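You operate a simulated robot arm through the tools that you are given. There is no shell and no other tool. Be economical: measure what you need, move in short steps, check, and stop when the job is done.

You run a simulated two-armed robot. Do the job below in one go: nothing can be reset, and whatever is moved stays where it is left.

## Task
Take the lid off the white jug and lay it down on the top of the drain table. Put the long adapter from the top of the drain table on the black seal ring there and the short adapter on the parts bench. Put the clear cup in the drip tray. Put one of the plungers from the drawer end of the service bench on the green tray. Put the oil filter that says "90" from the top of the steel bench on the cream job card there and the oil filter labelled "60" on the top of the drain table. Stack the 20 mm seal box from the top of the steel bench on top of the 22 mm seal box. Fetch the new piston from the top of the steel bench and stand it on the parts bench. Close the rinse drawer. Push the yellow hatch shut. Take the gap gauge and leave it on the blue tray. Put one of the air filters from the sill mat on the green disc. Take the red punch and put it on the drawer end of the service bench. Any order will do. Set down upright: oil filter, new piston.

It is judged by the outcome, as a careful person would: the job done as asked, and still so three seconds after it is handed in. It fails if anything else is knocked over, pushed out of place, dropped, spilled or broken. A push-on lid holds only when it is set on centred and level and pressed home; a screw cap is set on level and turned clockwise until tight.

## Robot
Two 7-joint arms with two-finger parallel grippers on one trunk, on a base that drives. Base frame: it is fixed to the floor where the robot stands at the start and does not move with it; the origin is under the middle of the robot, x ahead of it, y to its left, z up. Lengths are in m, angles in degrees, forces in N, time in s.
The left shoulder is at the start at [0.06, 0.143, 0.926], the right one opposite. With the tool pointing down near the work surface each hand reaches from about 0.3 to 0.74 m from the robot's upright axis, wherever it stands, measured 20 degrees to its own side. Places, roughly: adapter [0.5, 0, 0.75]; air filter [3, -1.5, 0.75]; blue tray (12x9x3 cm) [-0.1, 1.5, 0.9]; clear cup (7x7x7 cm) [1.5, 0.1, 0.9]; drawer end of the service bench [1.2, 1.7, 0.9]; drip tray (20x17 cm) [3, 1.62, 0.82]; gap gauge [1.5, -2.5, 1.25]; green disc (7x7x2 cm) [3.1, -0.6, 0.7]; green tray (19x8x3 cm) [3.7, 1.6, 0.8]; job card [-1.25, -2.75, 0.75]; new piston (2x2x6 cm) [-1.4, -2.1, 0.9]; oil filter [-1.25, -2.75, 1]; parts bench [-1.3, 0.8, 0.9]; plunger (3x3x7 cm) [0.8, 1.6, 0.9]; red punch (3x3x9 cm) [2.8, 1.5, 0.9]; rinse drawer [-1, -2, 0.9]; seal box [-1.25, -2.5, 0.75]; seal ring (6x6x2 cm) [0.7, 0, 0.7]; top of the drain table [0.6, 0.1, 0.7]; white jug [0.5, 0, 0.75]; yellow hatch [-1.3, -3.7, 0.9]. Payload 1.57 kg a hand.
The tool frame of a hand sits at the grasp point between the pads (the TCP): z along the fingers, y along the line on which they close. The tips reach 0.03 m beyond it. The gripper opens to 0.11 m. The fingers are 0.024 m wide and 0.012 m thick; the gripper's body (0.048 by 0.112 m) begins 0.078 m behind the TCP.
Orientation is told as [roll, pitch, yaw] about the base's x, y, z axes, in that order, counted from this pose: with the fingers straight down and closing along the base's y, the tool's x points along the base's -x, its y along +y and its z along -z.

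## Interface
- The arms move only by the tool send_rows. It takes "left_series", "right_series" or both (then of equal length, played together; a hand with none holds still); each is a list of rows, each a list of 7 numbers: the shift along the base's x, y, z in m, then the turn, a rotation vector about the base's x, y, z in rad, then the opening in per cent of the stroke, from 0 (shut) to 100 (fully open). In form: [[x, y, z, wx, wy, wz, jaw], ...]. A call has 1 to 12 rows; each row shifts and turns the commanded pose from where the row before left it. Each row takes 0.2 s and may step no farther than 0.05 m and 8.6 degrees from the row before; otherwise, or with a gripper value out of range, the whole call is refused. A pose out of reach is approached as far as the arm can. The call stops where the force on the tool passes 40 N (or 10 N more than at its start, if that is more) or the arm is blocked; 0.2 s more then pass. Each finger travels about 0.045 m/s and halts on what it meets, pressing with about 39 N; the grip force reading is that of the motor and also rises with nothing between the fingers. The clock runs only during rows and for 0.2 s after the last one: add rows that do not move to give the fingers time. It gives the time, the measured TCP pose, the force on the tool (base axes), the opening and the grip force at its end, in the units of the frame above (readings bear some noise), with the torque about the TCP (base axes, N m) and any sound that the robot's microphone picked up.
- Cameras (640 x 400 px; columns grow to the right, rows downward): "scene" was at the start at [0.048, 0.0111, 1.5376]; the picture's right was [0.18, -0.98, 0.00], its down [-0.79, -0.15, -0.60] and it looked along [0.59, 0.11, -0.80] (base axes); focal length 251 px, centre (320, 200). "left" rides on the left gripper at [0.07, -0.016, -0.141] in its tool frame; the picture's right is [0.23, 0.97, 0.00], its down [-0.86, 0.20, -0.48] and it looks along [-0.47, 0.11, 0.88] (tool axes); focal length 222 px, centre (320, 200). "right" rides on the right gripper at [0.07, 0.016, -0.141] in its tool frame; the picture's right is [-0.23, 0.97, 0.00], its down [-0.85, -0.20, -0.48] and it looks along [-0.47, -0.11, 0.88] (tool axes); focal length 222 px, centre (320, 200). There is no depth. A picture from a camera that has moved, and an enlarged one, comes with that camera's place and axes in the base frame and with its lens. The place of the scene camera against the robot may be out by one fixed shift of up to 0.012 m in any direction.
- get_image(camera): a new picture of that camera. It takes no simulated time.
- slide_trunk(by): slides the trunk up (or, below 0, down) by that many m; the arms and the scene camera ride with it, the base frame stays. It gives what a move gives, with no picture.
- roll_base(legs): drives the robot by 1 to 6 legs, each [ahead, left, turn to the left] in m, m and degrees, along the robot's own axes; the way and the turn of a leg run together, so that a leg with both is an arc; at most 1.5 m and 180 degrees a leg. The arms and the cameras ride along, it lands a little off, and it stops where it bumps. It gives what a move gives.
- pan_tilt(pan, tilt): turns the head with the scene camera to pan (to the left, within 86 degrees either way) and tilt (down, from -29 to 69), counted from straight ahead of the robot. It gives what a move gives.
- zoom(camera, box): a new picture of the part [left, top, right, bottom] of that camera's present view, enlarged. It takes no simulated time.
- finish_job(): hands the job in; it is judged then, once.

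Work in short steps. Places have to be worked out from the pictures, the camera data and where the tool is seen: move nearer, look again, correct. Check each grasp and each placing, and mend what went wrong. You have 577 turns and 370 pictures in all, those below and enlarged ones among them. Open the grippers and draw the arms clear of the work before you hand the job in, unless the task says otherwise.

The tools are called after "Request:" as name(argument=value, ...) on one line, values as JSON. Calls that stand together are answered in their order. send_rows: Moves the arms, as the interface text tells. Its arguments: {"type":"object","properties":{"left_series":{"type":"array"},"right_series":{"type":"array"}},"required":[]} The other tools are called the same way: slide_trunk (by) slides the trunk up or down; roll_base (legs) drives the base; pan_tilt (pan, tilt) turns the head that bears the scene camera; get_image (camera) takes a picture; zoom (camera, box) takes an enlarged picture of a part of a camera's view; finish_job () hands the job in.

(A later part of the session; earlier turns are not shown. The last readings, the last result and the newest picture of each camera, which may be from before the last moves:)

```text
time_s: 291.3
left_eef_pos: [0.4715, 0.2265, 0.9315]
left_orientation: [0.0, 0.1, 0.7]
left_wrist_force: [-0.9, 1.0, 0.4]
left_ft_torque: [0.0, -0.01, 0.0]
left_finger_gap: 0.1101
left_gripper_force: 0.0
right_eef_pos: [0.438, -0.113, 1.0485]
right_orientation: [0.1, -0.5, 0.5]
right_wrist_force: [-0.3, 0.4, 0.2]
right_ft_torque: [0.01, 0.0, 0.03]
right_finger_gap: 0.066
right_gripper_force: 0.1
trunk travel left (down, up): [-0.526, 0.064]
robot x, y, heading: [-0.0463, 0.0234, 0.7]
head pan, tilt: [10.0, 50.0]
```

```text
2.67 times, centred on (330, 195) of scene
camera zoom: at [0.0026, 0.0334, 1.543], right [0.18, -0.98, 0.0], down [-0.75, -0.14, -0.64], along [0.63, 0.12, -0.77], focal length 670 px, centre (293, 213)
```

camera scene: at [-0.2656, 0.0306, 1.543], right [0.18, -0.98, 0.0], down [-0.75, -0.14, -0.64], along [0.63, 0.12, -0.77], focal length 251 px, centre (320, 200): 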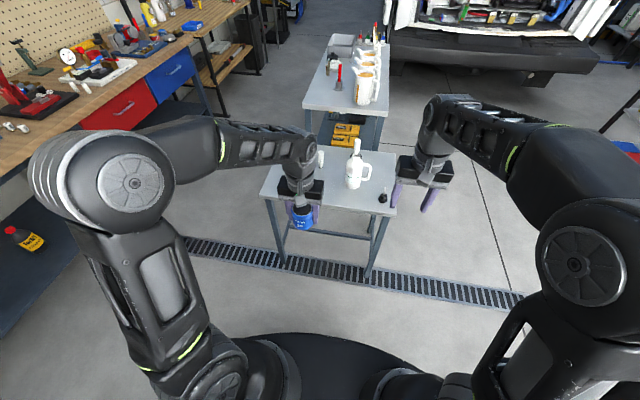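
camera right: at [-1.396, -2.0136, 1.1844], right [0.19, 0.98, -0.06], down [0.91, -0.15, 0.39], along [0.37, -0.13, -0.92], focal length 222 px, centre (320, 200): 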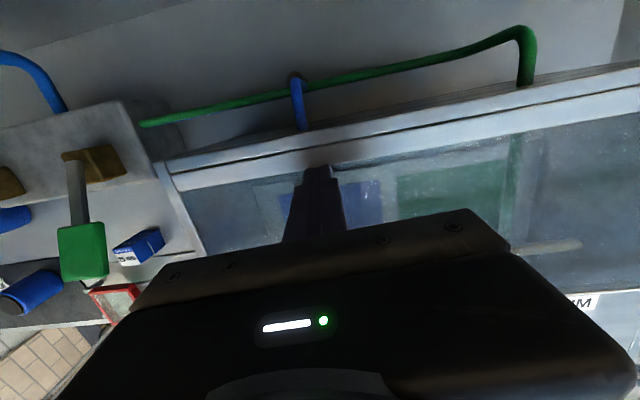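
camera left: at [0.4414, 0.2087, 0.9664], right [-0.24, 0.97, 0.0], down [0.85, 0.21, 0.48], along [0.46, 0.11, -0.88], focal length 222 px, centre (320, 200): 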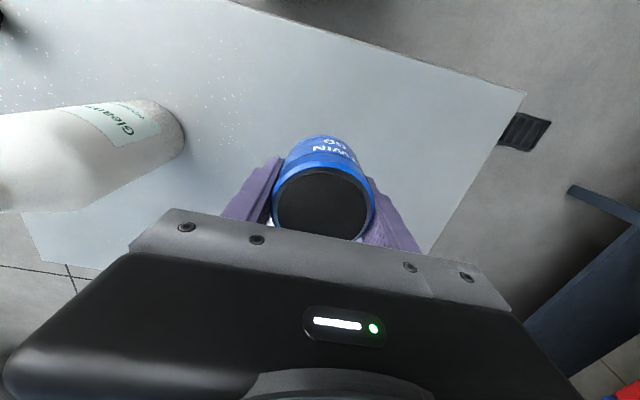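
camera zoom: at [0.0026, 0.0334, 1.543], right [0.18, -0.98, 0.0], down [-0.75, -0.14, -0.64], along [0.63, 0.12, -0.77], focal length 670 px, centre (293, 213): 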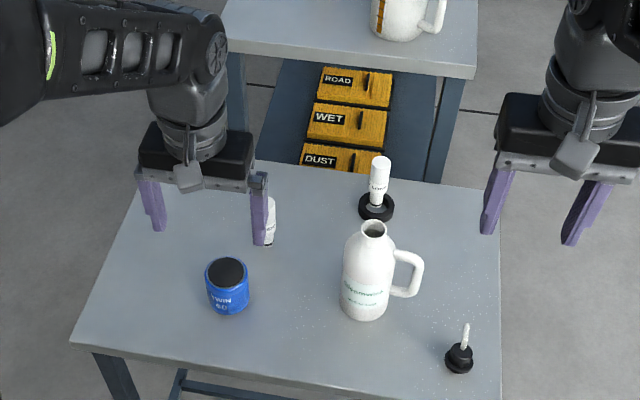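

Filter 60 stands on the drain table; everything there looks right. Next the service bench: I back off, slide left, turn to face it and move along to the plungers.

Request:
roll_base(legs=[[-0.12, 0, 0], [0, 0.75, 0], [0, 0, 89.4], [0, -0.85, 0]])

Request:
pan_tilt(pan=0, tilt=35)

Request:
get_image(camera="scene")

```text
time_s: 304.1
left_eef_pos: [0.4668, 1.2975, 0.9305]
left_orientation: [0.0, 0.1, 90.4]
left_wrist_force: [0.3, -0.5, -1.1]
left_ft_torque: [0.02, 0.02, 0.01]
left_finger_gap: 0.11
left_gripper_force: 0.1
right_eef_pos: [0.8072, 1.2643, 1.0479]
right_orientation: [0.2, -0.5, 90.2]
right_wrist_force: [-0.1, 0.1, 0.1]
right_ft_torque: [0.02, -0.02, -0.01]
right_finger_gap: 0.0658
right_gripper_force: 0.1
trunk travel left (down, up): [-0.526, 0.064]
robot x, y, heading: [0.6632, 0.7822, 90.2]
head pan, tilt: [10.0, 50.0]
```

```text
time_s: 304.9
left_eef_pos: [0.4666, 1.296, 0.9312]
left_orientation: [-0.1, 0.1, 90.3]
left_wrist_force: [0.1, 0.0, -0.2]
left_ft_torque: [-0.01, -0.03, -0.04]
left_finger_gap: 0.11
left_gripper_force: 0.0
right_eef_pos: [0.8061, 1.2649, 1.0483]
right_orientation: [0.2, -0.5, 90.2]
right_wrist_force: [-0.5, -0.8, -0.4]
right_ft_torque: [-0.02, 0.0, -0.04]
right_finger_gap: 0.0658
right_gripper_force: 0.1
trunk travel left (down, up): [-0.526, 0.064]
robot x, y, heading: [0.6682, 0.7761, 90.3]
head pan, tilt: [0.0, 35.0]
```

```text
180 pictures are left
camera scene: at [0.6737, 0.8332, 1.5646], right [1.0, 0.01, 0.0], down [0.0, -0.57, -0.82], along [-0.01, 0.82, -0.57], focal length 251 px, centre (320, 200)
```

scene: 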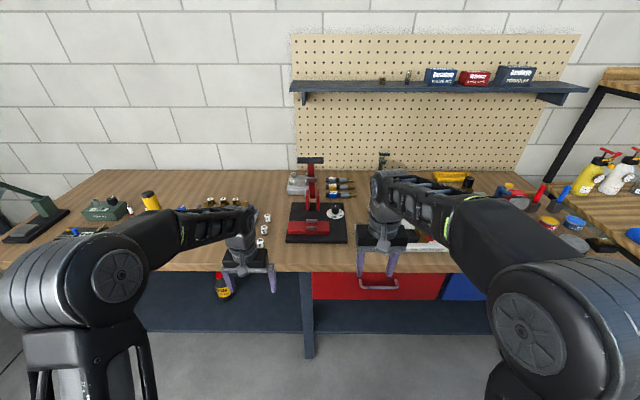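

I raise both hands and zoom on the bench top to find the plungers.

Request:
send_rows(left_series=[[0, -0.03, 0.035, 0, 0, 0, 60], [0, -0.03, 0.035, 0, 0, 0, 60], [0, -0.03, 0.035, 0, 0, 0, 60], [-0.04, -0.02, 0.02, 0, 0, 0, 60]], right_series=[[0.03, -0.035, 0.01, 0, 0, 0, 60], [0.03, -0.035, 0.01, 0, 0, 0, 60], [0.03, -0.03, 0.01, 0, 0, 0, 60], [0.03, -0.02, 0, 0, 0, 0, 60]])

Request:
zoom(camera="scene", box=[180, 160, 360, 270])

Request:
zoom(camera="scene", box=[340, 150, 640, 290])

```text
time_s: 305.9
left_eef_pos: [0.4249, 1.1849, 1.0549]
left_orientation: [0.0, 0.1, 90.4]
left_wrist_force: [0.1, 0.1, 0.1]
left_ft_torque: [0.03, -0.05, -0.02]
left_finger_gap: 0.0661
left_gripper_force: 0.0
right_eef_pos: [0.9255, 1.1428, 1.0791]
right_orientation: [0.1, -0.5, 90.2]
right_wrist_force: [-0.9, 0.1, 0.8]
right_ft_torque: [0.06, -0.05, 0.03]
right_finger_gap: 0.0663
right_gripper_force: 0.1
trunk travel left (down, up): [-0.526, 0.064]
robot x, y, heading: [0.6726, 0.7802, 90.6]
head pan, tilt: [0.0, 35.0]
```

```text
3.56 times, centred on (270, 215) of scene
camera zoom: at [0.6731, 0.8321, 1.5647], right [1.0, 0.01, 0.0], down [0.0, -0.57, -0.82], along [-0.01, 0.82, -0.57], focal length 894 px, centre (498, 147)
```

zoom: 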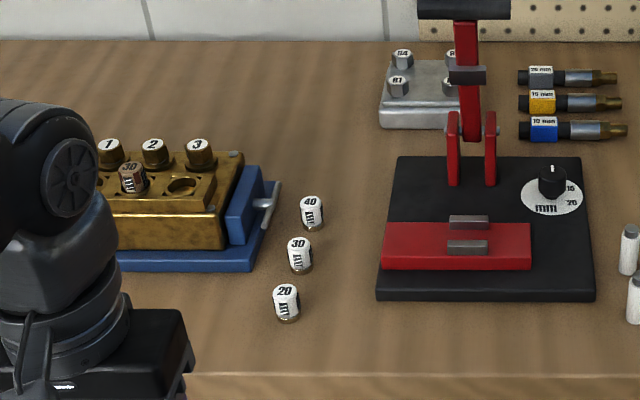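

```text
2.13 times, centred on (490, 220) of scene
camera zoom: at [0.6731, 0.8321, 1.5647], right [1.0, 0.01, 0.0], down [0.0, -0.57, -0.82], along [-0.01, 0.82, -0.57], focal length 536 px, centre (-43, 157)
```

zoom: 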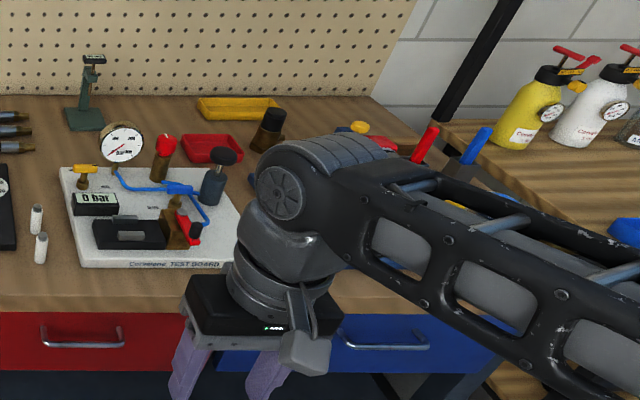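

The plungers are the two small white cylinders at about (0.81, 1.47) and (0.81, 1.55). I bring the right hand toward the front one.

Request:
send_rows(right_series=[[-0.035, 0.03, 0, 0, 0, 0, 60], [-0.035, 0.03, 0, 0, 0, 0, 60], [-0.035, 0.03, 0, 0, 0, 0, 60], [-0.01, 0.045, 0, 0, 0, 0, 60], [0, 0.045, -0.01, 0, 0, 0, 60], [0, 0, 0, 0, 0, 0, 60]])

Request:
get_image(camera="right")

```text
time_s: 307.3
left_eef_pos: [0.4245, 1.1847, 1.0544]
left_orientation: [0.0, 0.1, 90.4]
left_wrist_force: [-0.1, -0.4, 0.6]
left_ft_torque: [-0.02, -0.01, 0.02]
left_finger_gap: 0.0659
left_gripper_force: 0.0
right_eef_pos: [0.8101, 1.3235, 1.0686]
right_orientation: [0.2, -0.6, 90.2]
right_wrist_force: [0.6, 0.1, 0.4]
right_ft_torque: [-0.02, 0.01, 0.01]
right_finger_gap: 0.0661
right_gripper_force: 0.0
trunk travel left (down, up): [-0.526, 0.064]
robot x, y, heading: [0.6721, 0.7719, 90.3]
head pan, tilt: [0.0, 35.0]
```

```text
177 pictures are left
camera right: at [0.7951, 1.2529, 1.2065], right [-0.97, 0.22, 0.01], down [0.2, 0.85, 0.49], along [0.1, 0.47, -0.87], focal length 222 px, centre (320, 200)
```

right: 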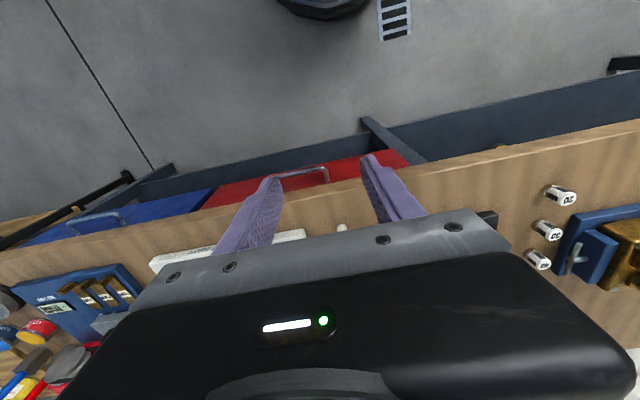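

I advance 8 cm and lower slightly for a clear look.

Request:
send_rows(right_series=[[0, 0.04, -0.02, 0, 0, 0, 60], [0, 0.04, -0.02, 0, 0, 0, 60], [0, 0, 0, 0, 0, 0, 60]])

Request:
get_image(camera="right")

Request:
zoom(camera="right", box=[240, 120, 440, 240])

```text
time_s: 308.1
left_eef_pos: [0.4259, 1.1854, 1.0548]
left_orientation: [0.0, 0.1, 90.4]
left_wrist_force: [1.0, 0.1, -0.2]
left_ft_torque: [0.01, 0.03, 0.01]
left_finger_gap: 0.0662
left_gripper_force: 0.0
right_eef_pos: [0.8107, 1.4035, 1.0275]
right_orientation: [0.2, -0.6, 90.2]
right_wrist_force: [0.1, 0.4, -1.3]
right_ft_torque: [0.0, 0.03, 0.01]
right_finger_gap: 0.066
right_gripper_force: 0.0
trunk travel left (down, up): [-0.526, 0.064]
robot x, y, heading: [0.6656, 0.782, 90.6]
head pan, tilt: [0.0, 35.0]
```

```text
176 pictures are left
camera right: at [0.796, 1.3325, 1.166], right [-0.97, 0.22, 0.01], down [0.2, 0.85, 0.49], along [0.1, 0.48, -0.87], focal length 222 px, centre (320, 200)
```

right: 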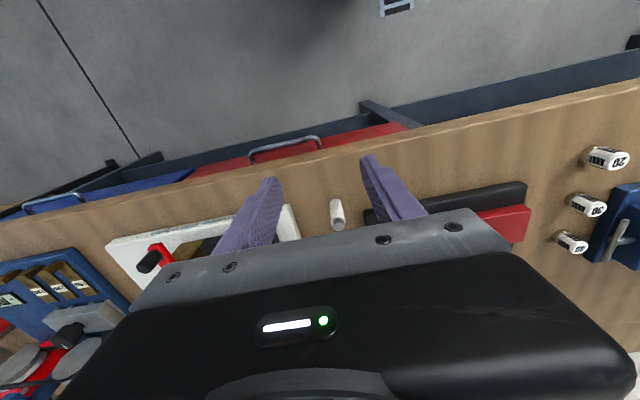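

```text
3.20 times, centred on (340, 180) of right
camera zoom: at [0.796, 1.3325, 1.166], right [-0.97, 0.22, 0.01], down [0.2, 0.85, 0.49], along [0.1, 0.48, -0.87], focal length 711 px, centre (256, 264)
```

zoom: 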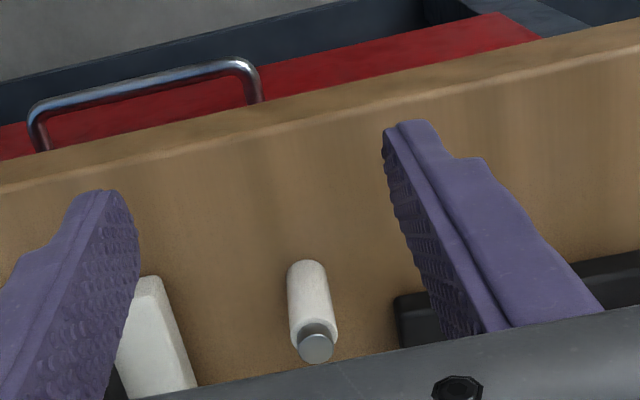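

Front plunger at (0.807, 1.50), top z ≈ 0.944. I move the base 0.13 ahead for reach, then go over it.

Request:
send_rows(right_series=[[0, -0.04, 0.0, 0, 0, 0, 50], [0, -0.04, 0.0, 0, 0, 0, 50]])

Request:
roll_base(legs=[[0.13, 0, 0]])

Request:
get_image(camera="right")

```text
time_s: 308.7
left_eef_pos: [0.4258, 1.1858, 1.0547]
left_orientation: [0.0, 0.1, 90.3]
left_wrist_force: [-0.8, -0.2, 0.1]
left_ft_torque: [0.0, 0.01, 0.01]
left_finger_gap: 0.066
left_gripper_force: 0.1
right_eef_pos: [0.8128, 1.3236, 1.0276]
right_orientation: [0.2, -0.6, 90.2]
right_wrist_force: [0.5, -0.3, 0.1]
right_ft_torque: [0.0, 0.0, -0.01]
right_finger_gap: 0.0552
right_gripper_force: 0.1
trunk travel left (down, up): [-0.526, 0.064]
robot x, y, heading: [0.6673, 0.7736, 90.4]
head pan, tilt: [0.0, 35.0]
```

```text
time_s: 310.0
left_eef_pos: [0.424, 1.3164, 1.0545]
left_orientation: [0.1, 0.2, 90.3]
left_wrist_force: [-0.5, 1.3, -1.0]
left_ft_torque: [-0.03, -0.02, 0.02]
left_finger_gap: 0.0658
left_gripper_force: 0.0
right_eef_pos: [0.8107, 1.4547, 1.027]
right_orientation: [0.2, -0.5, 90.2]
right_wrist_force: [0.9, -0.1, 0.1]
right_ft_torque: [-0.03, -0.01, 0.04]
right_finger_gap: 0.0552
right_gripper_force: 0.0
trunk travel left (down, up): [-0.526, 0.064]
robot x, y, heading: [0.6682, 0.9075, 90.1]
head pan, tilt: [0.0, 35.0]
```

```text
174 pictures are left
camera right: at [0.7955, 1.384, 1.1656], right [-0.97, 0.22, 0.0], down [0.2, 0.85, 0.48], along [0.1, 0.47, -0.87], focal length 222 px, centre (320, 200)
```

right: 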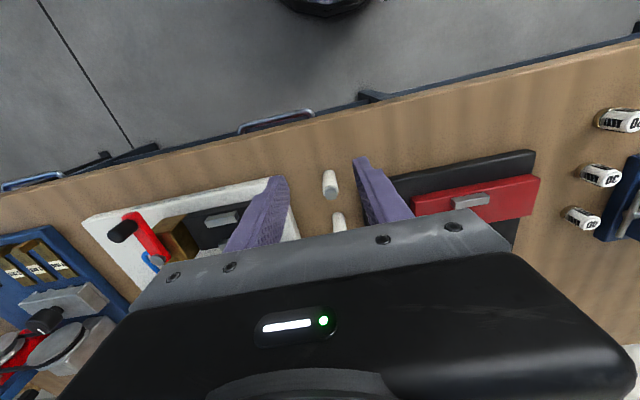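

Aligned; I go over it, down and close.

Request:
send_rows(right_series=[[-0.004, 0.044, 0, 0, 0, 0, 50], [0, 0, -0.04, 0, 0, 0, 50], [0, 0, -0.04, 0, 0, 0, 50], [0, 0, -0.016, 0, 0, 0, 50], [0, 0, 0, 0, 0, 0, 50]])

Request:
get_image(camera="right")

```text
time_s: 311.2
left_eef_pos: [0.4239, 1.3161, 1.0549]
left_orientation: [0.0, 0.1, 90.5]
left_wrist_force: [0.4, 1.1, -0.8]
left_ft_torque: [-0.03, -0.03, 0.01]
left_finger_gap: 0.0658
left_gripper_force: 0.1
right_eef_pos: [0.8065, 1.4979, 0.9316]
right_orientation: [0.2, -0.5, 90.2]
right_wrist_force: [0.6, 0.2, 0.2]
right_ft_torque: [0.0, 0.0, -0.03]
right_finger_gap: 0.0551
right_gripper_force: 0.0
trunk travel left (down, up): [-0.526, 0.064]
robot x, y, heading: [0.6693, 0.9072, 90.1]
head pan, tilt: [0.0, 35.0]
```

```text
173 pictures are left
camera right: at [0.7912, 1.4264, 1.0699], right [-0.97, 0.22, 0.0], down [0.2, 0.85, 0.49], along [0.1, 0.47, -0.87], focal length 222 px, centre (320, 200)
```

right: 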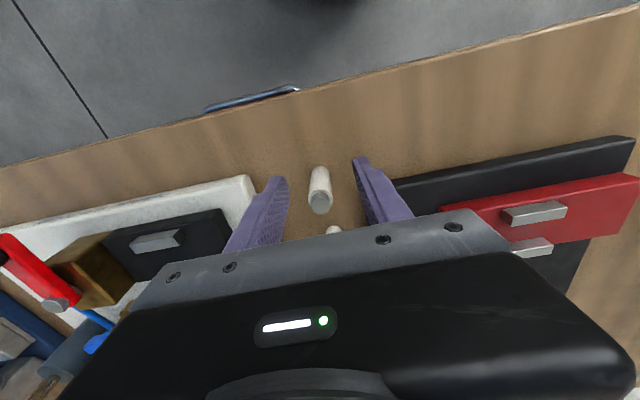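

Centred. Closing.

Request:
send_rows(right_series=[[0, 0, -0.003, 0, 0, 0, 20], [0, 0, 0, 0, 0, 0, 5], [0, 0, 0, 0, 0, 0, 5], [0, 0, 0, 0, 0, 0, 5], [0, 0, 0, 0, 0, 0, 5]])

Request:
send_rows(right_series=[[0, 0, 0.03, 0, 0, 0, 5], [0, 0, 0.045, 0, 0, 0, 5], [0, 0, 0.04, 0, 0, 0, 5], [0, -0.045, 0, 0, 0, 0, 5], [0, -0.045, 0, 0, 0, 0, 5], [0, -0.045, 0, 0, 0, 0, 5], [0, -0.04, 0, 0, 0, 0, 5]])

Request:
get_image(camera="right")

```text
time_s: 312.4
left_eef_pos: [0.4237, 1.315, 1.0542]
left_orientation: [0.0, 0.0, 90.4]
left_wrist_force: [-1.1, 0.2, 0.5]
left_ft_torque: [0.02, 0.0, 0.0]
left_finger_gap: 0.066
left_gripper_force: 0.1
right_eef_pos: [0.8069, 1.4981, 0.9284]
right_orientation: [0.3, -0.5, 90.2]
right_wrist_force: [-0.6, 0.4, -0.4]
right_ft_torque: [-0.03, 0.01, -0.01]
right_finger_gap: 0.0056
right_gripper_force: 0.0
trunk travel left (down, up): [-0.526, 0.064]
robot x, y, heading: [0.6698, 0.9035, 90.4]
head pan, tilt: [0.0, 35.0]
```

```text
time_s: 314.0
left_eef_pos: [0.4248, 1.3131, 1.0538]
left_orientation: [0.1, 0.1, 90.4]
left_wrist_force: [0.0, 0.2, 0.5]
left_ft_torque: [0.03, 0.01, 0.02]
left_finger_gap: 0.0662
left_gripper_force: 0.1
right_eef_pos: [0.8078, 1.3214, 1.0453]
right_orientation: [0.1, -0.6, 90.3]
right_wrist_force: [0.0, 0.2, -0.5]
right_ft_torque: [0.0, 0.05, -0.02]
right_finger_gap: 0.0056
right_gripper_force: 0.0
trunk travel left (down, up): [-0.526, 0.064]
robot x, y, heading: [0.666, 0.9072, 90.5]
head pan, tilt: [0.0, 35.0]
```

```text
172 pictures are left
camera right: at [0.7914, 1.2508, 1.1832], right [-0.97, 0.22, 0.0], down [0.2, 0.85, 0.49], along [0.1, 0.48, -0.87], focal length 222 px, centre (320, 200)
```

right: 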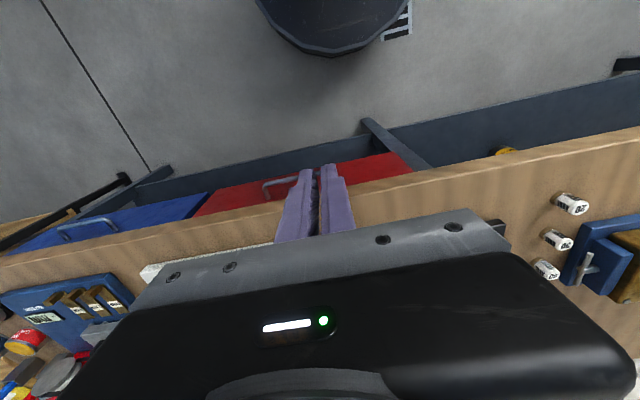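

The fingers closed above it: the plunger is lower than estimated (top ≈ 0.897, centre ≈ (0.812, 1.525)). I reopen and return, going lower.

Request:
send_rows(right_series=[[0, 0.045, 0, 0, 0, 0, 50], [0.002, 0.045, 0, 0, 0, 0, 50], [0.001, 0.045, 0, 0, 0, 0, 50], [0, 0.045, -0.01, 0, 0, 0, 50], [0, 0.022, -0.04, 0, 0, 0, 50], [0, 0, -0.045, 0, 0, 0, 50], [0, 0, -0.02, 0, 0, 0, 50], [0, 0, 0, 0, 0, 0, 50]])

Request:
get_image(camera="right")

```text
time_s: 315.8
left_eef_pos: [0.4239, 1.314, 1.0557]
left_orientation: [0.0, 0.0, 90.4]
left_wrist_force: [-0.8, 0.0, 0.7]
left_ft_torque: [-0.02, -0.01, 0.01]
left_finger_gap: 0.066
left_gripper_force: 0.1
right_eef_pos: [0.811, 1.5246, 0.9288]
right_orientation: [0.3, -0.6, 90.2]
right_wrist_force: [-0.2, -0.5, 0.5]
right_ft_torque: [0.02, 0.02, 0.03]
right_finger_gap: 0.0547
right_gripper_force: 0.1
trunk travel left (down, up): [-0.526, 0.064]
robot x, y, heading: [0.6699, 0.9068, 90.6]
head pan, tilt: [0.0, 35.0]
```

```text
171 pictures are left
camera right: at [0.7949, 1.4539, 1.0667], right [-0.97, 0.22, 0.0], down [0.2, 0.85, 0.49], along [0.1, 0.47, -0.87], focal length 222 px, centre (320, 200)
```

right: 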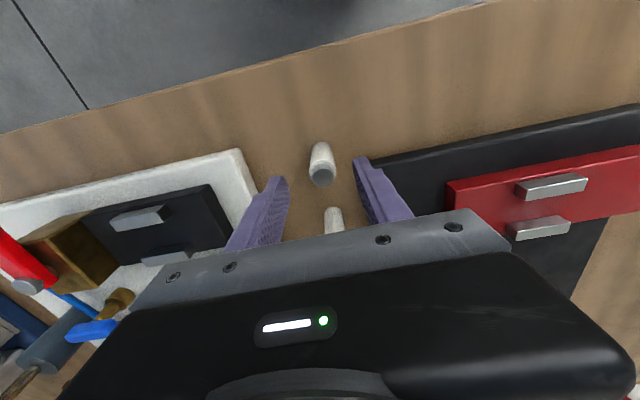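

Triangulation confirms the top at z 0.897, y 1.523. I lower 5 cm and close.

Request:
send_rows(right_series=[[-0.003, -0.001, -0.03, 0, 0, 0, 50], [0, 0, -0.022, 0, 0, 0, 50], [0, 0, 0, 0, 0, 0, 20], [0, 0, 0, 0, 0, 0, 5], [0, 0, 0, 0, 0, 0, 5], [0, 0, 0, 0, 0, 0, 5]])

Request:
get_image(camera="right")

```text
time_s: 316.2
left_eef_pos: [0.4245, 1.3142, 1.054]
left_orientation: [0.0, 0.2, 90.4]
left_wrist_force: [-0.7, 0.6, -0.2]
left_ft_torque: [-0.03, -0.02, -0.03]
left_finger_gap: 0.0659
left_gripper_force: 0.0
right_eef_pos: [0.8066, 1.5236, 0.9103]
right_orientation: [0.5, -0.7, 90.5]
right_wrist_force: [0.5, -12.5, 15.0]
right_ft_torque: [-0.27, 0.52, 0.49]
right_finger_gap: 0.0542
right_gripper_force: 0.1
trunk travel left (down, up): [-0.526, 0.064]
robot x, y, heading: [0.6678, 0.9042, 90.3]
head pan, tilt: [0.0, 35.0]
stopped in row 2 (right hand): the force on the tool passed its limit (the readings are from after the stop); the commanded pose is now the measured one
```

```text
170 pictures are left
camera right: at [0.7912, 1.4522, 1.0479], right [-0.98, 0.22, 0.01], down [0.2, 0.85, 0.49], along [0.1, 0.48, -0.87], focal length 222 px, centre (320, 200)
```

right: 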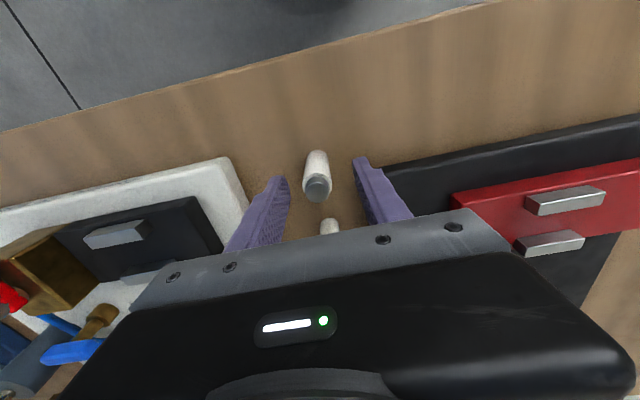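

One finger met the press's base plate. I rise, narrow the opening to 36 %, and lower again.

Request:
send_rows(right_series=[[0.001, 0, 0.012, 0, 0, 0, 36], [0, 0, 0, 0, 0, 0, 36], [0, 0, -0.02, 0, 0, 0, 36], [0, 0, -0.012, 0, 0, 0, 36], [0, 0, -0.008, 0, 0, 0, 36], [0, 0, 0, 0, 0, 0, 36]])

Request:
get_image(camera="right")

```text
time_s: 317.4
left_eef_pos: [0.4249, 1.3128, 1.0546]
left_orientation: [0.0, 0.1, 90.5]
left_wrist_force: [-0.3, 0.2, 0.7]
left_ft_torque: [0.0, 0.04, 0.0]
left_finger_gap: 0.066
left_gripper_force: 0.0
right_eef_pos: [0.8073, 1.5254, 0.8899]
right_orientation: [0.6, -1.5, 90.1]
right_wrist_force: [0.7, -12.9, 21.4]
right_ft_torque: [-0.66, -0.61, -0.37]
right_finger_gap: 0.0404
right_gripper_force: 0.4
trunk travel left (down, up): [-0.526, 0.064]
robot x, y, heading: [0.6689, 0.9076, 90.4]
head pan, tilt: [0.0, 35.0]
stopped in row 6 (right hand): the force on the tool passed its limit (the readings are from after the stop); the commanded pose is now the measured one
```

```text
169 pictures are left
camera right: at [0.792, 1.4519, 1.0278], right [-0.97, 0.22, 0.01], down [0.2, 0.84, 0.5], along [0.1, 0.49, -0.87], focal length 222 px, centre (320, 200)
```

right: 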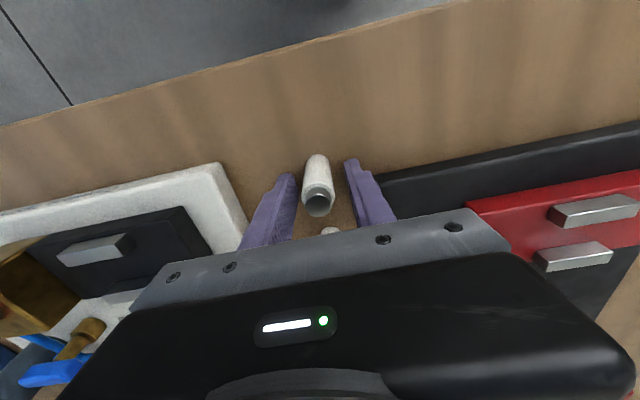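

The tips are already 3.7 cm down beside the plunger. I rise 3 mm and close here.

Request:
send_rows(right_series=[[0, 0, 0.003, 0, 0, 0, 36], [0, 0, 0, 0, 0, 0, 15], [0, 0, 0, 0, 0, 0, 5], [0, 0, 0, 0, 0, 0, 5], [0, 0, 0, 0, 0, 0, 5]])

Request:
get_image(camera="right")

```text
time_s: 318.6
left_eef_pos: [0.4253, 1.3146, 1.0541]
left_orientation: [0.1, 0.3, 90.4]
left_wrist_force: [0.9, 0.1, -0.4]
left_ft_torque: [0.01, -0.02, -0.02]
left_finger_gap: 0.0661
left_gripper_force: 0.0
right_eef_pos: [0.8079, 1.5289, 0.8895]
right_orientation: [0.6, -1.6, 90.3]
right_wrist_force: [7.2, 2.3, 5.7]
right_ft_torque: [-0.01, -0.36, 0.13]
right_finger_gap: 0.0199
right_gripper_force: 33.4
trunk travel left (down, up): [-0.526, 0.064]
robot x, y, heading: [0.6659, 0.9082, 90.4]
head pan, tilt: [0.0, 35.0]
```

```text
168 pictures are left
camera right: at [0.7932, 1.4553, 1.0277], right [-0.97, 0.22, 0.01], down [0.2, 0.84, 0.5], along [0.1, 0.49, -0.87], focal length 222 px, centre (320, 200)
```

right: 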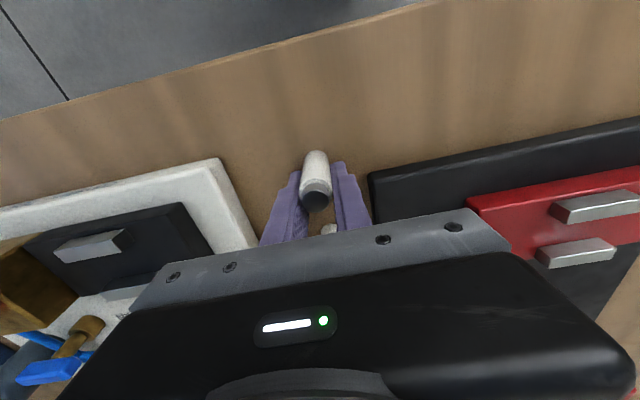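

Plunger gripped (20 mm). I lift it out, pull back, and move along the aisle toward the table with the clear cup.

Request:
send_rows(right_series=[[0, 0, 0.03, 0, 0, 0, 5], [0, 0, 0.045, 0, 0, 0, 5], [0, 0, 0.045, 0, 0, 0, 5], [0, -0.045, 0.01, 0, 0, 0, 5], [0, -0.045, 0, 0, 0, 0, 5], [0, -0.045, 0, 0, 0, 0, 5], [0, -0.04, 0, 0, 0, 0, 5], [0, -0.04, 0, 0, 0, 0, 5]])

Request:
roll_base(legs=[[-0.08, 0, 0], [0, -0.85, 0]])

Request:
pan_tilt(pan=-70, tilt=30)

Request:
get_image(camera="scene")

```text
time_s: 320.4
left_eef_pos: [0.4243, 1.3138, 1.055]
left_orientation: [0.0, 0.0, 90.3]
left_wrist_force: [0.1, 0.3, 0.1]
left_ft_torque: [-0.01, -0.03, 0.0]
left_finger_gap: 0.0659
left_gripper_force: 0.0
right_eef_pos: [0.8082, 1.3113, 1.0201]
right_orientation: [0.5, -1.4, 90.3]
right_wrist_force: [0.2, -0.3, -0.8]
right_ft_torque: [0.06, 0.03, -0.01]
right_finger_gap: 0.0197
right_gripper_force: 33.6
trunk travel left (down, up): [-0.526, 0.064]
robot x, y, heading: [0.6674, 0.9081, 90.6]
head pan, tilt: [0.0, 35.0]
```

```text
time_s: 325.6
left_eef_pos: [1.2659, 1.241, 1.0544]
left_orientation: [0.0, 0.2, 90.6]
left_wrist_force: [1.3, 0.2, 0.1]
left_ft_torque: [-0.03, 0.01, 0.06]
left_finger_gap: 0.0661
left_gripper_force: 0.1
right_eef_pos: [1.65, 1.2404, 1.0183]
right_orientation: [0.5, -1.4, 90.7]
right_wrist_force: [0.1, -0.4, -0.7]
right_ft_torque: [0.01, 0.0, 0.02]
right_finger_gap: 0.02
right_gripper_force: 34.4
trunk travel left (down, up): [-0.526, 0.064]
robot x, y, heading: [1.51, 0.8332, 90.5]
head pan, tilt: [0.0, 35.0]
```

```text
time_s: 327.0
left_eef_pos: [1.2655, 1.242, 1.0546]
left_orientation: [0.0, 0.2, 90.8]
left_wrist_force: [0.2, 0.3, 0.4]
left_ft_torque: [0.0, 0.0, 0.01]
left_finger_gap: 0.066
left_gripper_force: 0.0
right_eef_pos: [1.6483, 1.2418, 1.0211]
right_orientation: [0.5, -1.4, 90.7]
right_wrist_force: [0.2, 0.5, -0.5]
right_ft_torque: [0.01, 0.01, -0.03]
right_finger_gap: 0.0199
right_gripper_force: 33.3
trunk travel left (down, up): [-0.526, 0.064]
robot x, y, heading: [1.5111, 0.8354, 90.5]
head pan, tilt: [-70.0, 30.0]
```

```text
167 pictures are left
camera scene: at [1.6017, 0.8339, 1.5725], right [0.35, -0.93, 0.0], down [-0.47, -0.18, -0.87], along [0.81, 0.31, -0.5], focal length 251 px, centre (320, 200)
```

scene: 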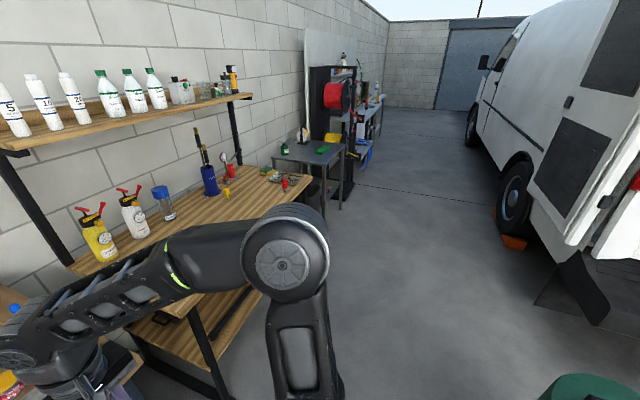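

I turn right 180° to face the cup table (keeping the hands high).

Request:
roll_base(legs=[[0, 0, -90], [0, 0, -90.5]])

Request:
pan_tilt(pan=0, tilt=40)

Request:
get_image(camera="scene")

```text
time_s: 335.1
left_eef_pos: [1.7512, 0.4236, 1.0547]
left_orientation: [0.0, 0.2, -90.0]
left_wrist_force: [0.7, -0.6, 0.6]
left_ft_torque: [-0.01, 0.0, -0.04]
left_finger_gap: 0.0658
left_gripper_force: 0.1
right_eef_pos: [1.3676, 0.4293, 1.0211]
right_orientation: [0.5, -1.3, -90.2]
right_wrist_force: [-0.1, 0.2, -0.5]
right_ft_torque: [-0.03, -0.01, -0.02]
right_finger_gap: 0.02
right_gripper_force: 33.8
trunk travel left (down, up): [-0.526, 0.064]
robot x, y, heading: [1.5112, 0.8342, -89.9]
head pan, tilt: [-70.0, 30.0]
```

```text
time_s: 336.5
left_eef_pos: [1.7521, 0.4233, 1.0542]
left_orientation: [-0.1, 0.1, -90.1]
left_wrist_force: [0.3, 0.2, 0.1]
left_ft_torque: [0.0, -0.04, -0.01]
left_finger_gap: 0.0659
left_gripper_force: 0.1
right_eef_pos: [1.3682, 0.4283, 1.0202]
right_orientation: [0.5, -1.3, -90.3]
right_wrist_force: [0.8, 0.5, -0.9]
right_ft_torque: [0.01, -0.02, -0.01]
right_finger_gap: 0.02
right_gripper_force: 34.0
trunk travel left (down, up): [-0.526, 0.064]
robot x, y, heading: [1.5109, 0.8359, -90.0]
head pan, tilt: [0.0, 40.0]
```

```text
166 pictures are left
camera scene: at [1.5167, 0.7765, 1.5571], right [-1.0, 0.0, 0.0], down [0.0, 0.64, -0.77], along [0.0, -0.77, -0.64], focal length 251 px, centre (320, 200)
```

scene: 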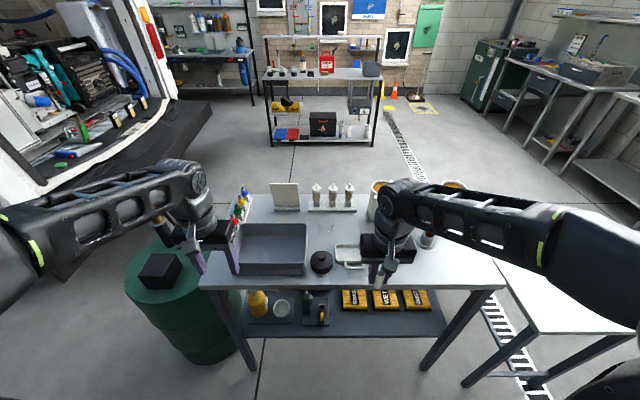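

Zooming on the table top to find the clear cup.

Request:
zoom(camera="scene", box=[230, 175, 430, 300])

```text
3.20 times, centred on (330, 238) of scene
camera zoom: at [1.5167, 0.7765, 1.5571], right [-1.0, 0.0, 0.0], down [0.0, 0.64, -0.77], along [0.0, -0.77, -0.64], focal length 804 px, centre (288, 80)
```

zoom: 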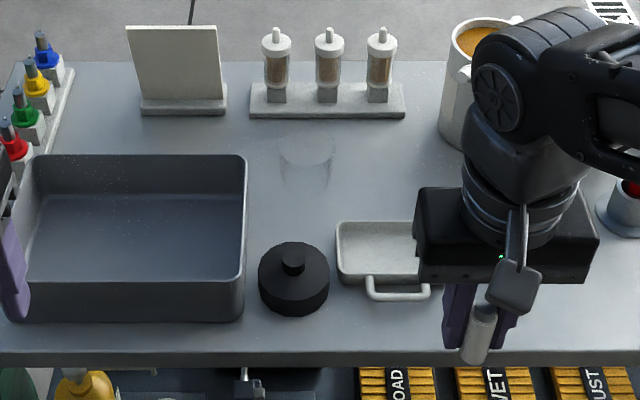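

The clear cup stands around (1.49, 0.0). I move the right hand aside and bring the opened left hand in front of it to look.

Request:
send_rows(right_series=[[-0.04, 0.01, 0.02, 0, 0, 0, 5], [-0.04, 0.01, 0.02, 0, 0, 0, 5], [-0.04, 0.01, 0.02, 0, 0, 0, 5], [0, 0, 0, 0, 0, 0, 5], [0, 0, 0, 0, 0, 0, 5], [0, 0, 0, 0, 0, 0, 5]], left_series=[[-0.045, 0, 0, 0, 0, 0, 100], [-0.045, -0.01, 0, 0, 0, 0, 100], [-0.045, -0.015, 0, 0, 0, 0, 100], [-0.045, -0.02, 0, 0, 0, 0, 100], [-0.045, -0.02, 0, 0, 0, 0, 100], [0, -0.03, 0, 0, 0, 0, 100]])

Request:
get_image(camera="left")

```text
time_s: 337.9
left_eef_pos: [1.5274, 0.3278, 1.0555]
left_orientation: [0.0, 0.1, -90.0]
left_wrist_force: [0.6, 0.0, 0.5]
left_ft_torque: [0.03, 0.0, -0.01]
left_finger_gap: 0.1098
left_gripper_force: 0.1
right_eef_pos: [1.2486, 0.4589, 1.0791]
right_orientation: [0.5, -1.3, -90.2]
right_wrist_force: [-0.3, 0.3, -1.4]
right_ft_torque: [0.0, 0.04, 0.02]
right_finger_gap: 0.02
right_gripper_force: 34.4
trunk travel left (down, up): [-0.526, 0.064]
robot x, y, heading: [1.5113, 0.8308, -90.2]
head pan, tilt: [0.0, 40.0]
```

```text
164 pictures are left
camera left: at [1.5104, 0.3957, 1.1945], right [0.97, 0.23, 0.0], down [0.2, -0.86, 0.48], along [0.11, -0.46, -0.88], focal length 222 px, centre (320, 200)
```

left: 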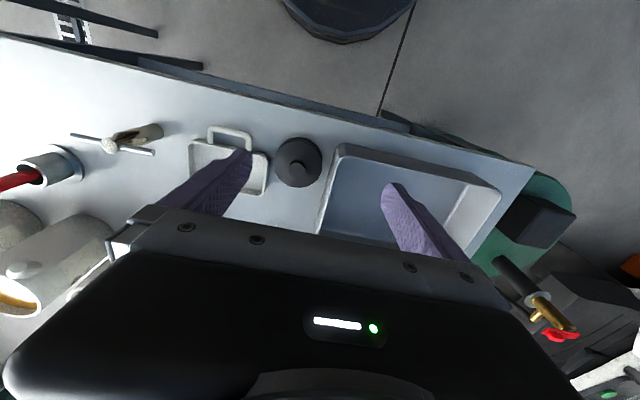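

The cup is still hidden below the palm; I move 10 cm further forward.

Request:
send_rows(left_series=[[0, -0.04, 0, 0, 0, 0, 100], [0, -0.04, 0, 0, 0, 0, 100], [0, -0.03, 0, 0, 0, 0, 100]])

Request:
get_image(camera="left")

Request:
zoom(camera="left", box=[240, 120, 400, 230])

```text
time_s: 338.7
left_eef_pos: [1.5272, 0.2767, 1.0538]
left_orientation: [0.0, 0.2, -90.2]
left_wrist_force: [0.1, -0.3, 0.3]
left_ft_torque: [0.01, -0.01, -0.04]
left_finger_gap: 0.1099
left_gripper_force: 0.0
left hand out of reach, approached as far as the arm can: row 2, 3
right_eef_pos: [1.2473, 0.4583, 1.0797]
right_orientation: [0.5, -1.4, -90.2]
right_wrist_force: [0.0, 0.8, -1.0]
right_ft_torque: [0.02, -0.04, 0.0]
right_finger_gap: 0.0199
right_gripper_force: 33.2
trunk travel left (down, up): [-0.526, 0.064]
robot x, y, heading: [1.5104, 0.8377, -89.9]
head pan, tilt: [0.0, 40.0]
```

```text
163 pictures are left
camera left: at [1.5102, 0.3466, 1.1945], right [0.97, 0.23, 0.0], down [0.2, -0.86, 0.48], along [0.11, -0.46, -0.88], focal length 222 px, centre (320, 200)
```

left: 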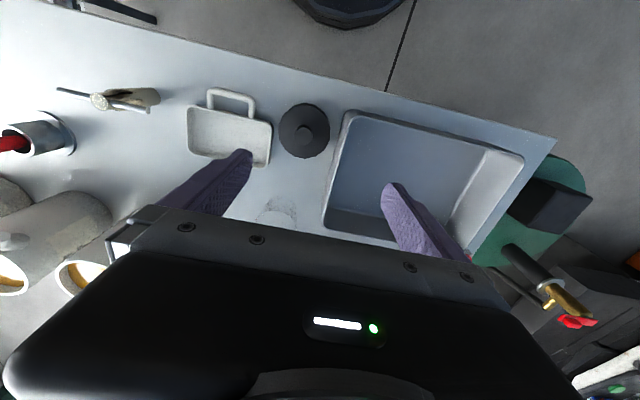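

```text
3.64 times, centred on (320, 175) of left
camera zoom: at [1.5102, 0.3466, 1.1945], right [0.97, 0.23, 0.0], down [0.2, -0.86, 0.48], along [0.11, -0.46, -0.88], focal length 808 px, centre (320, 291)
```

zoom: 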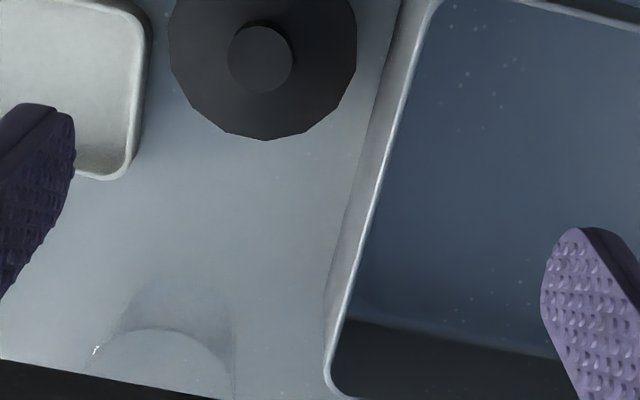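

The cup's rim shows just ahead. I drive 0.12 m closer and look again.

Request:
roll_base(legs=[[0.12, 0, 0]])

Request:
get_image(camera="left")

Request:
zoom(camera="left", box=[220, 110, 380, 220])

```text
time_s: 339.9
left_eef_pos: [1.5268, 0.157, 1.0541]
left_orientation: [0.0, 0.2, -90.0]
left_wrist_force: [-0.6, -0.8, -0.3]
left_ft_torque: [0.03, 0.03, -0.01]
left_finger_gap: 0.1099
left_gripper_force: 0.1
right_eef_pos: [1.2474, 0.3367, 1.0788]
right_orientation: [0.5, -1.3, -90.0]
right_wrist_force: [-0.4, -0.2, -0.6]
right_ft_torque: [0.01, 0.01, 0.01]
right_finger_gap: 0.0197
right_gripper_force: 34.0
trunk travel left (down, up): [-0.526, 0.064]
robot x, y, heading: [1.5128, 0.7117, -90.1]
head pan, tilt: [0.0, 40.0]
```

```text
161 pictures are left
camera left: at [1.5107, 0.2255, 1.1941], right [0.97, 0.23, 0.0], down [0.2, -0.86, 0.48], along [0.11, -0.46, -0.88], focal length 222 px, centre (320, 200)
```

left: 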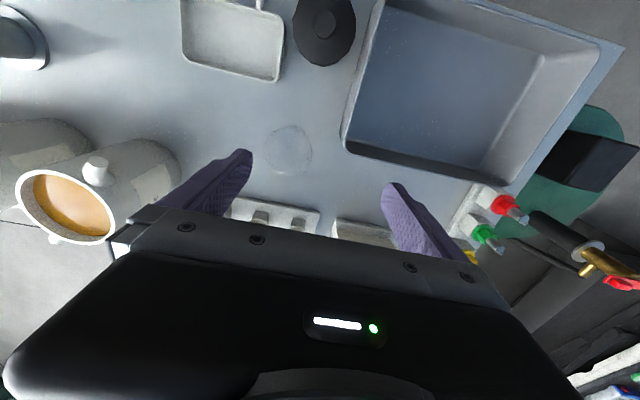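

```text
3.64 times, centred on (300, 165) of left
camera zoom: at [1.5107, 0.2255, 1.1941], right [0.97, 0.23, 0.0], down [0.2, -0.86, 0.48], along [0.11, -0.46, -0.88], focal length 808 px, centre (393, 327)
```

zoom: 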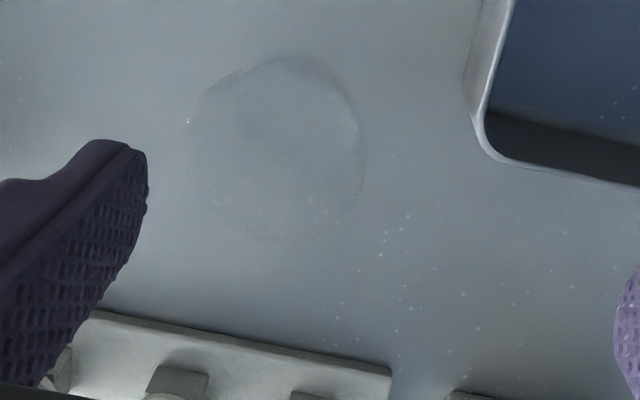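

The cup's rim centre is at about (1.49, 0.137), z ≈ 0.92, close to the grey tub. I rotate the left gripper −90° so that it closes along y, where there is room.

Request:
send_rows(left_series=[[0, 0, 0, 0, 0, -0.143, 100], [0, 0, 0, 0, 0, -0.143, 100], [0, 0, 0, 0, 0, -0.143, 100], [0, 0, 0, 0, 0, -0.143, 100], [0, 0, 0, 0, 0, -0.143, 100], [0, 0, 0, 0, 0, -0.143, 100], [0, 0, 0, 0, 0, -0.143, 100], [0, 0, 0, 0, 0, -0.143, 100], [0, 0, 0, 0, 0, -0.143, 100], [0, 0, 0, 0, 0, -0.143, 100], [0, 0, 0, 0, 0, -0.141, 100]])

Request:
get_image(camera="left")

```text
time_s: 342.3
left_eef_pos: [1.5275, 0.1585, 1.0546]
left_orientation: [0.1, 0.1, 179.8]
left_wrist_force: [0.7, -0.3, 0.0]
left_ft_torque: [-0.04, 0.01, 0.04]
left_finger_gap: 0.1099
left_gripper_force: 0.0
right_eef_pos: [1.2485, 0.34, 1.0799]
right_orientation: [0.6, -1.3, -90.0]
right_wrist_force: [0.0, 0.0, -1.1]
right_ft_torque: [-0.04, 0.01, 0.02]
right_finger_gap: 0.0202
right_gripper_force: 33.6
trunk travel left (down, up): [-0.526, 0.064]
robot x, y, heading: [1.5123, 0.7142, -89.7]
head pan, tilt: [0.0, 40.0]
```

```text
159 pictures are left
camera left: at [1.5962, 0.1738, 1.1948], right [0.22, -0.97, 0.0], down [-0.86, -0.2, 0.48], along [-0.46, -0.11, -0.88], focal length 222 px, centre (320, 200)
```

left: 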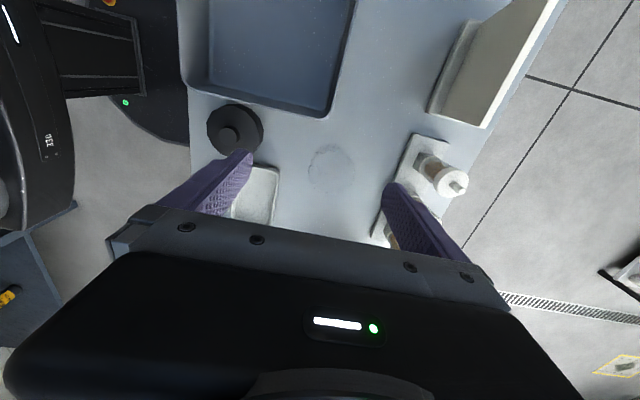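

Cup centre (1.497, 0.137) confirmed. I move over it and descend.

Request:
send_rows(left_series=[[-0.031, -0.022, -0.01, 0, 0, 0, 100], [0, 0, -0.04, 0, 0, 0, 100], [0, 0, -0.04, 0, 0, 0, 100], [0, 0, -0.04, 0, 0, 0, 100], [0, 0, 0, 0, 0, 0, 100]])

Request:
get_image(camera="left")

```text
time_s: 343.5
left_eef_pos: [1.5126, 0.148, 0.9298]
left_orientation: [0.0, 0.1, 180.0]
left_wrist_force: [-0.3, 0.3, -0.1]
left_ft_torque: [0.03, 0.01, -0.02]
left_finger_gap: 0.1099
left_gripper_force: 0.1
left hand out of reach, approached as far as the arm can: row 1
right_eef_pos: [1.248, 0.3388, 1.0786]
right_orientation: [0.6, -1.4, -90.1]
right_wrist_force: [-0.8, 0.6, -0.4]
right_ft_torque: [0.02, 0.0, 0.03]
right_finger_gap: 0.0203
right_gripper_force: 33.7
trunk travel left (down, up): [-0.526, 0.064]
robot x, y, heading: [1.5111, 0.7115, -90.2]
head pan, tilt: [0.0, 40.0]
```

```text
158 pictures are left
camera left: at [1.5815, 0.163, 1.0706], right [0.23, -0.97, 0.0], down [-0.86, -0.2, 0.48], along [-0.46, -0.11, -0.88], focal length 222 px, centre (320, 200)
```

left: 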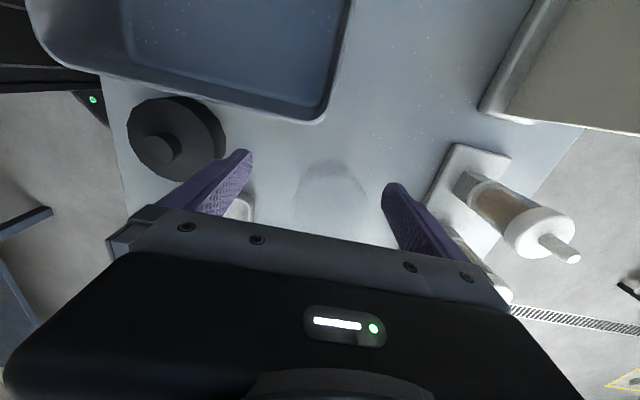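

I correct sideways and lower another 3.5 cm, then close gently.

Request:
send_rows(left_series=[[-0.015, -0.011, 0, 0, 0, 0, 100], [0, 0, -0.02, 0, 0, 0, 100], [0, 0, -0.015, 0, 0, 0, 100], [0, 0, 0, 0, 0, 0, 75], [0, 0, 0, 0, 0, 0, 60], [0, 0, 0, 0, 0, 0, 50], [0, 0, 0, 0, 0, 0, 50]])

Request:
get_image(camera="left")

```text
time_s: 345.1
left_eef_pos: [1.4964, 0.136, 0.8943]
left_orientation: [0.0, 0.1, 179.9]
left_wrist_force: [0.1, 0.6, -0.1]
left_ft_torque: [0.04, 0.01, 0.03]
left_finger_gap: 0.0645
left_gripper_force: 22.8
right_eef_pos: [1.2479, 0.3377, 1.079]
right_orientation: [0.4, -1.5, -90.1]
right_wrist_force: [-0.4, 0.4, -0.2]
right_ft_torque: [0.0, 0.01, 0.02]
right_finger_gap: 0.0199
right_gripper_force: 33.6
trunk travel left (down, up): [-0.526, 0.064]
robot x, y, heading: [1.507, 0.7127, -90.0]
head pan, tilt: [0.0, 40.0]
```

```text
157 pictures are left
camera left: at [1.5661, 0.1514, 1.0351], right [0.23, -0.97, 0.0], down [-0.86, -0.2, 0.48], along [-0.46, -0.11, -0.88], focal length 222 px, centre (320, 200)
```

left: 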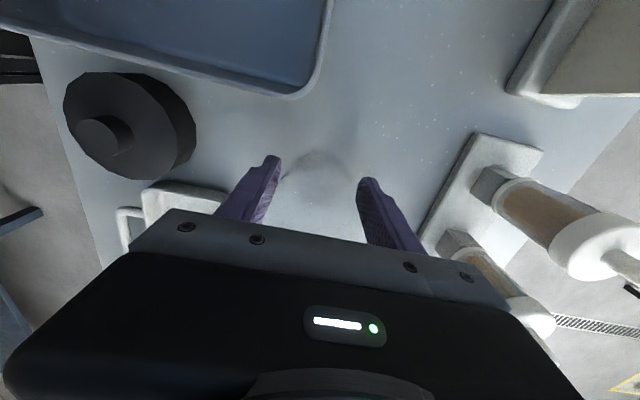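

The cup is held (64.5 mm). I lift it and check.

Request:
send_rows(left_series=[[0, 0, 0.02, 0, 0, 0, 50], [0, 0, 0.04, 0, 0, 0, 50], [0, 0, 0.04, 0, 0, 0, 50], [0.01, 0.02, 0.03, 0, 0, 0, 50], [0.01, 0.035, 0.01, 0, 0, 0, 50], [0.01, 0.035, 0.01, 0, 0, 0, 50]])

Request:
get_image(camera="left")

```text
time_s: 346.5
left_eef_pos: [1.5271, 0.2273, 1.0451]
left_orientation: [0.0, 0.2, 180.1]
left_wrist_force: [-0.7, 0.9, -1.3]
left_ft_torque: [-0.03, -0.03, 0.01]
left_finger_gap: 0.0643
left_gripper_force: 39.5
right_eef_pos: [1.2487, 0.3389, 1.0792]
right_orientation: [0.4, -1.5, -90.2]
right_wrist_force: [1.0, 0.7, -0.5]
right_ft_torque: [-0.01, 0.03, 0.0]
right_finger_gap: 0.0201
right_gripper_force: 33.5
trunk travel left (down, up): [-0.526, 0.064]
robot x, y, heading: [1.5137, 0.7168, -90.4]
head pan, tilt: [0.0, 40.0]
```

```text
156 pictures are left
camera left: at [1.5957, 0.243, 1.1851], right [0.23, -0.97, 0.0], down [-0.86, -0.2, 0.48], along [-0.46, -0.11, -0.88], focal length 222 px, centre (320, 200)
```

left: 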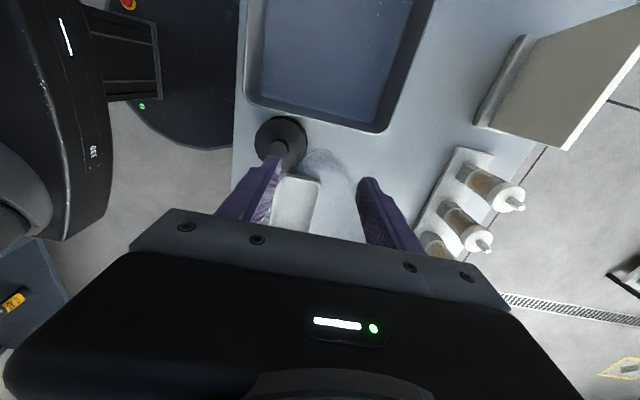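

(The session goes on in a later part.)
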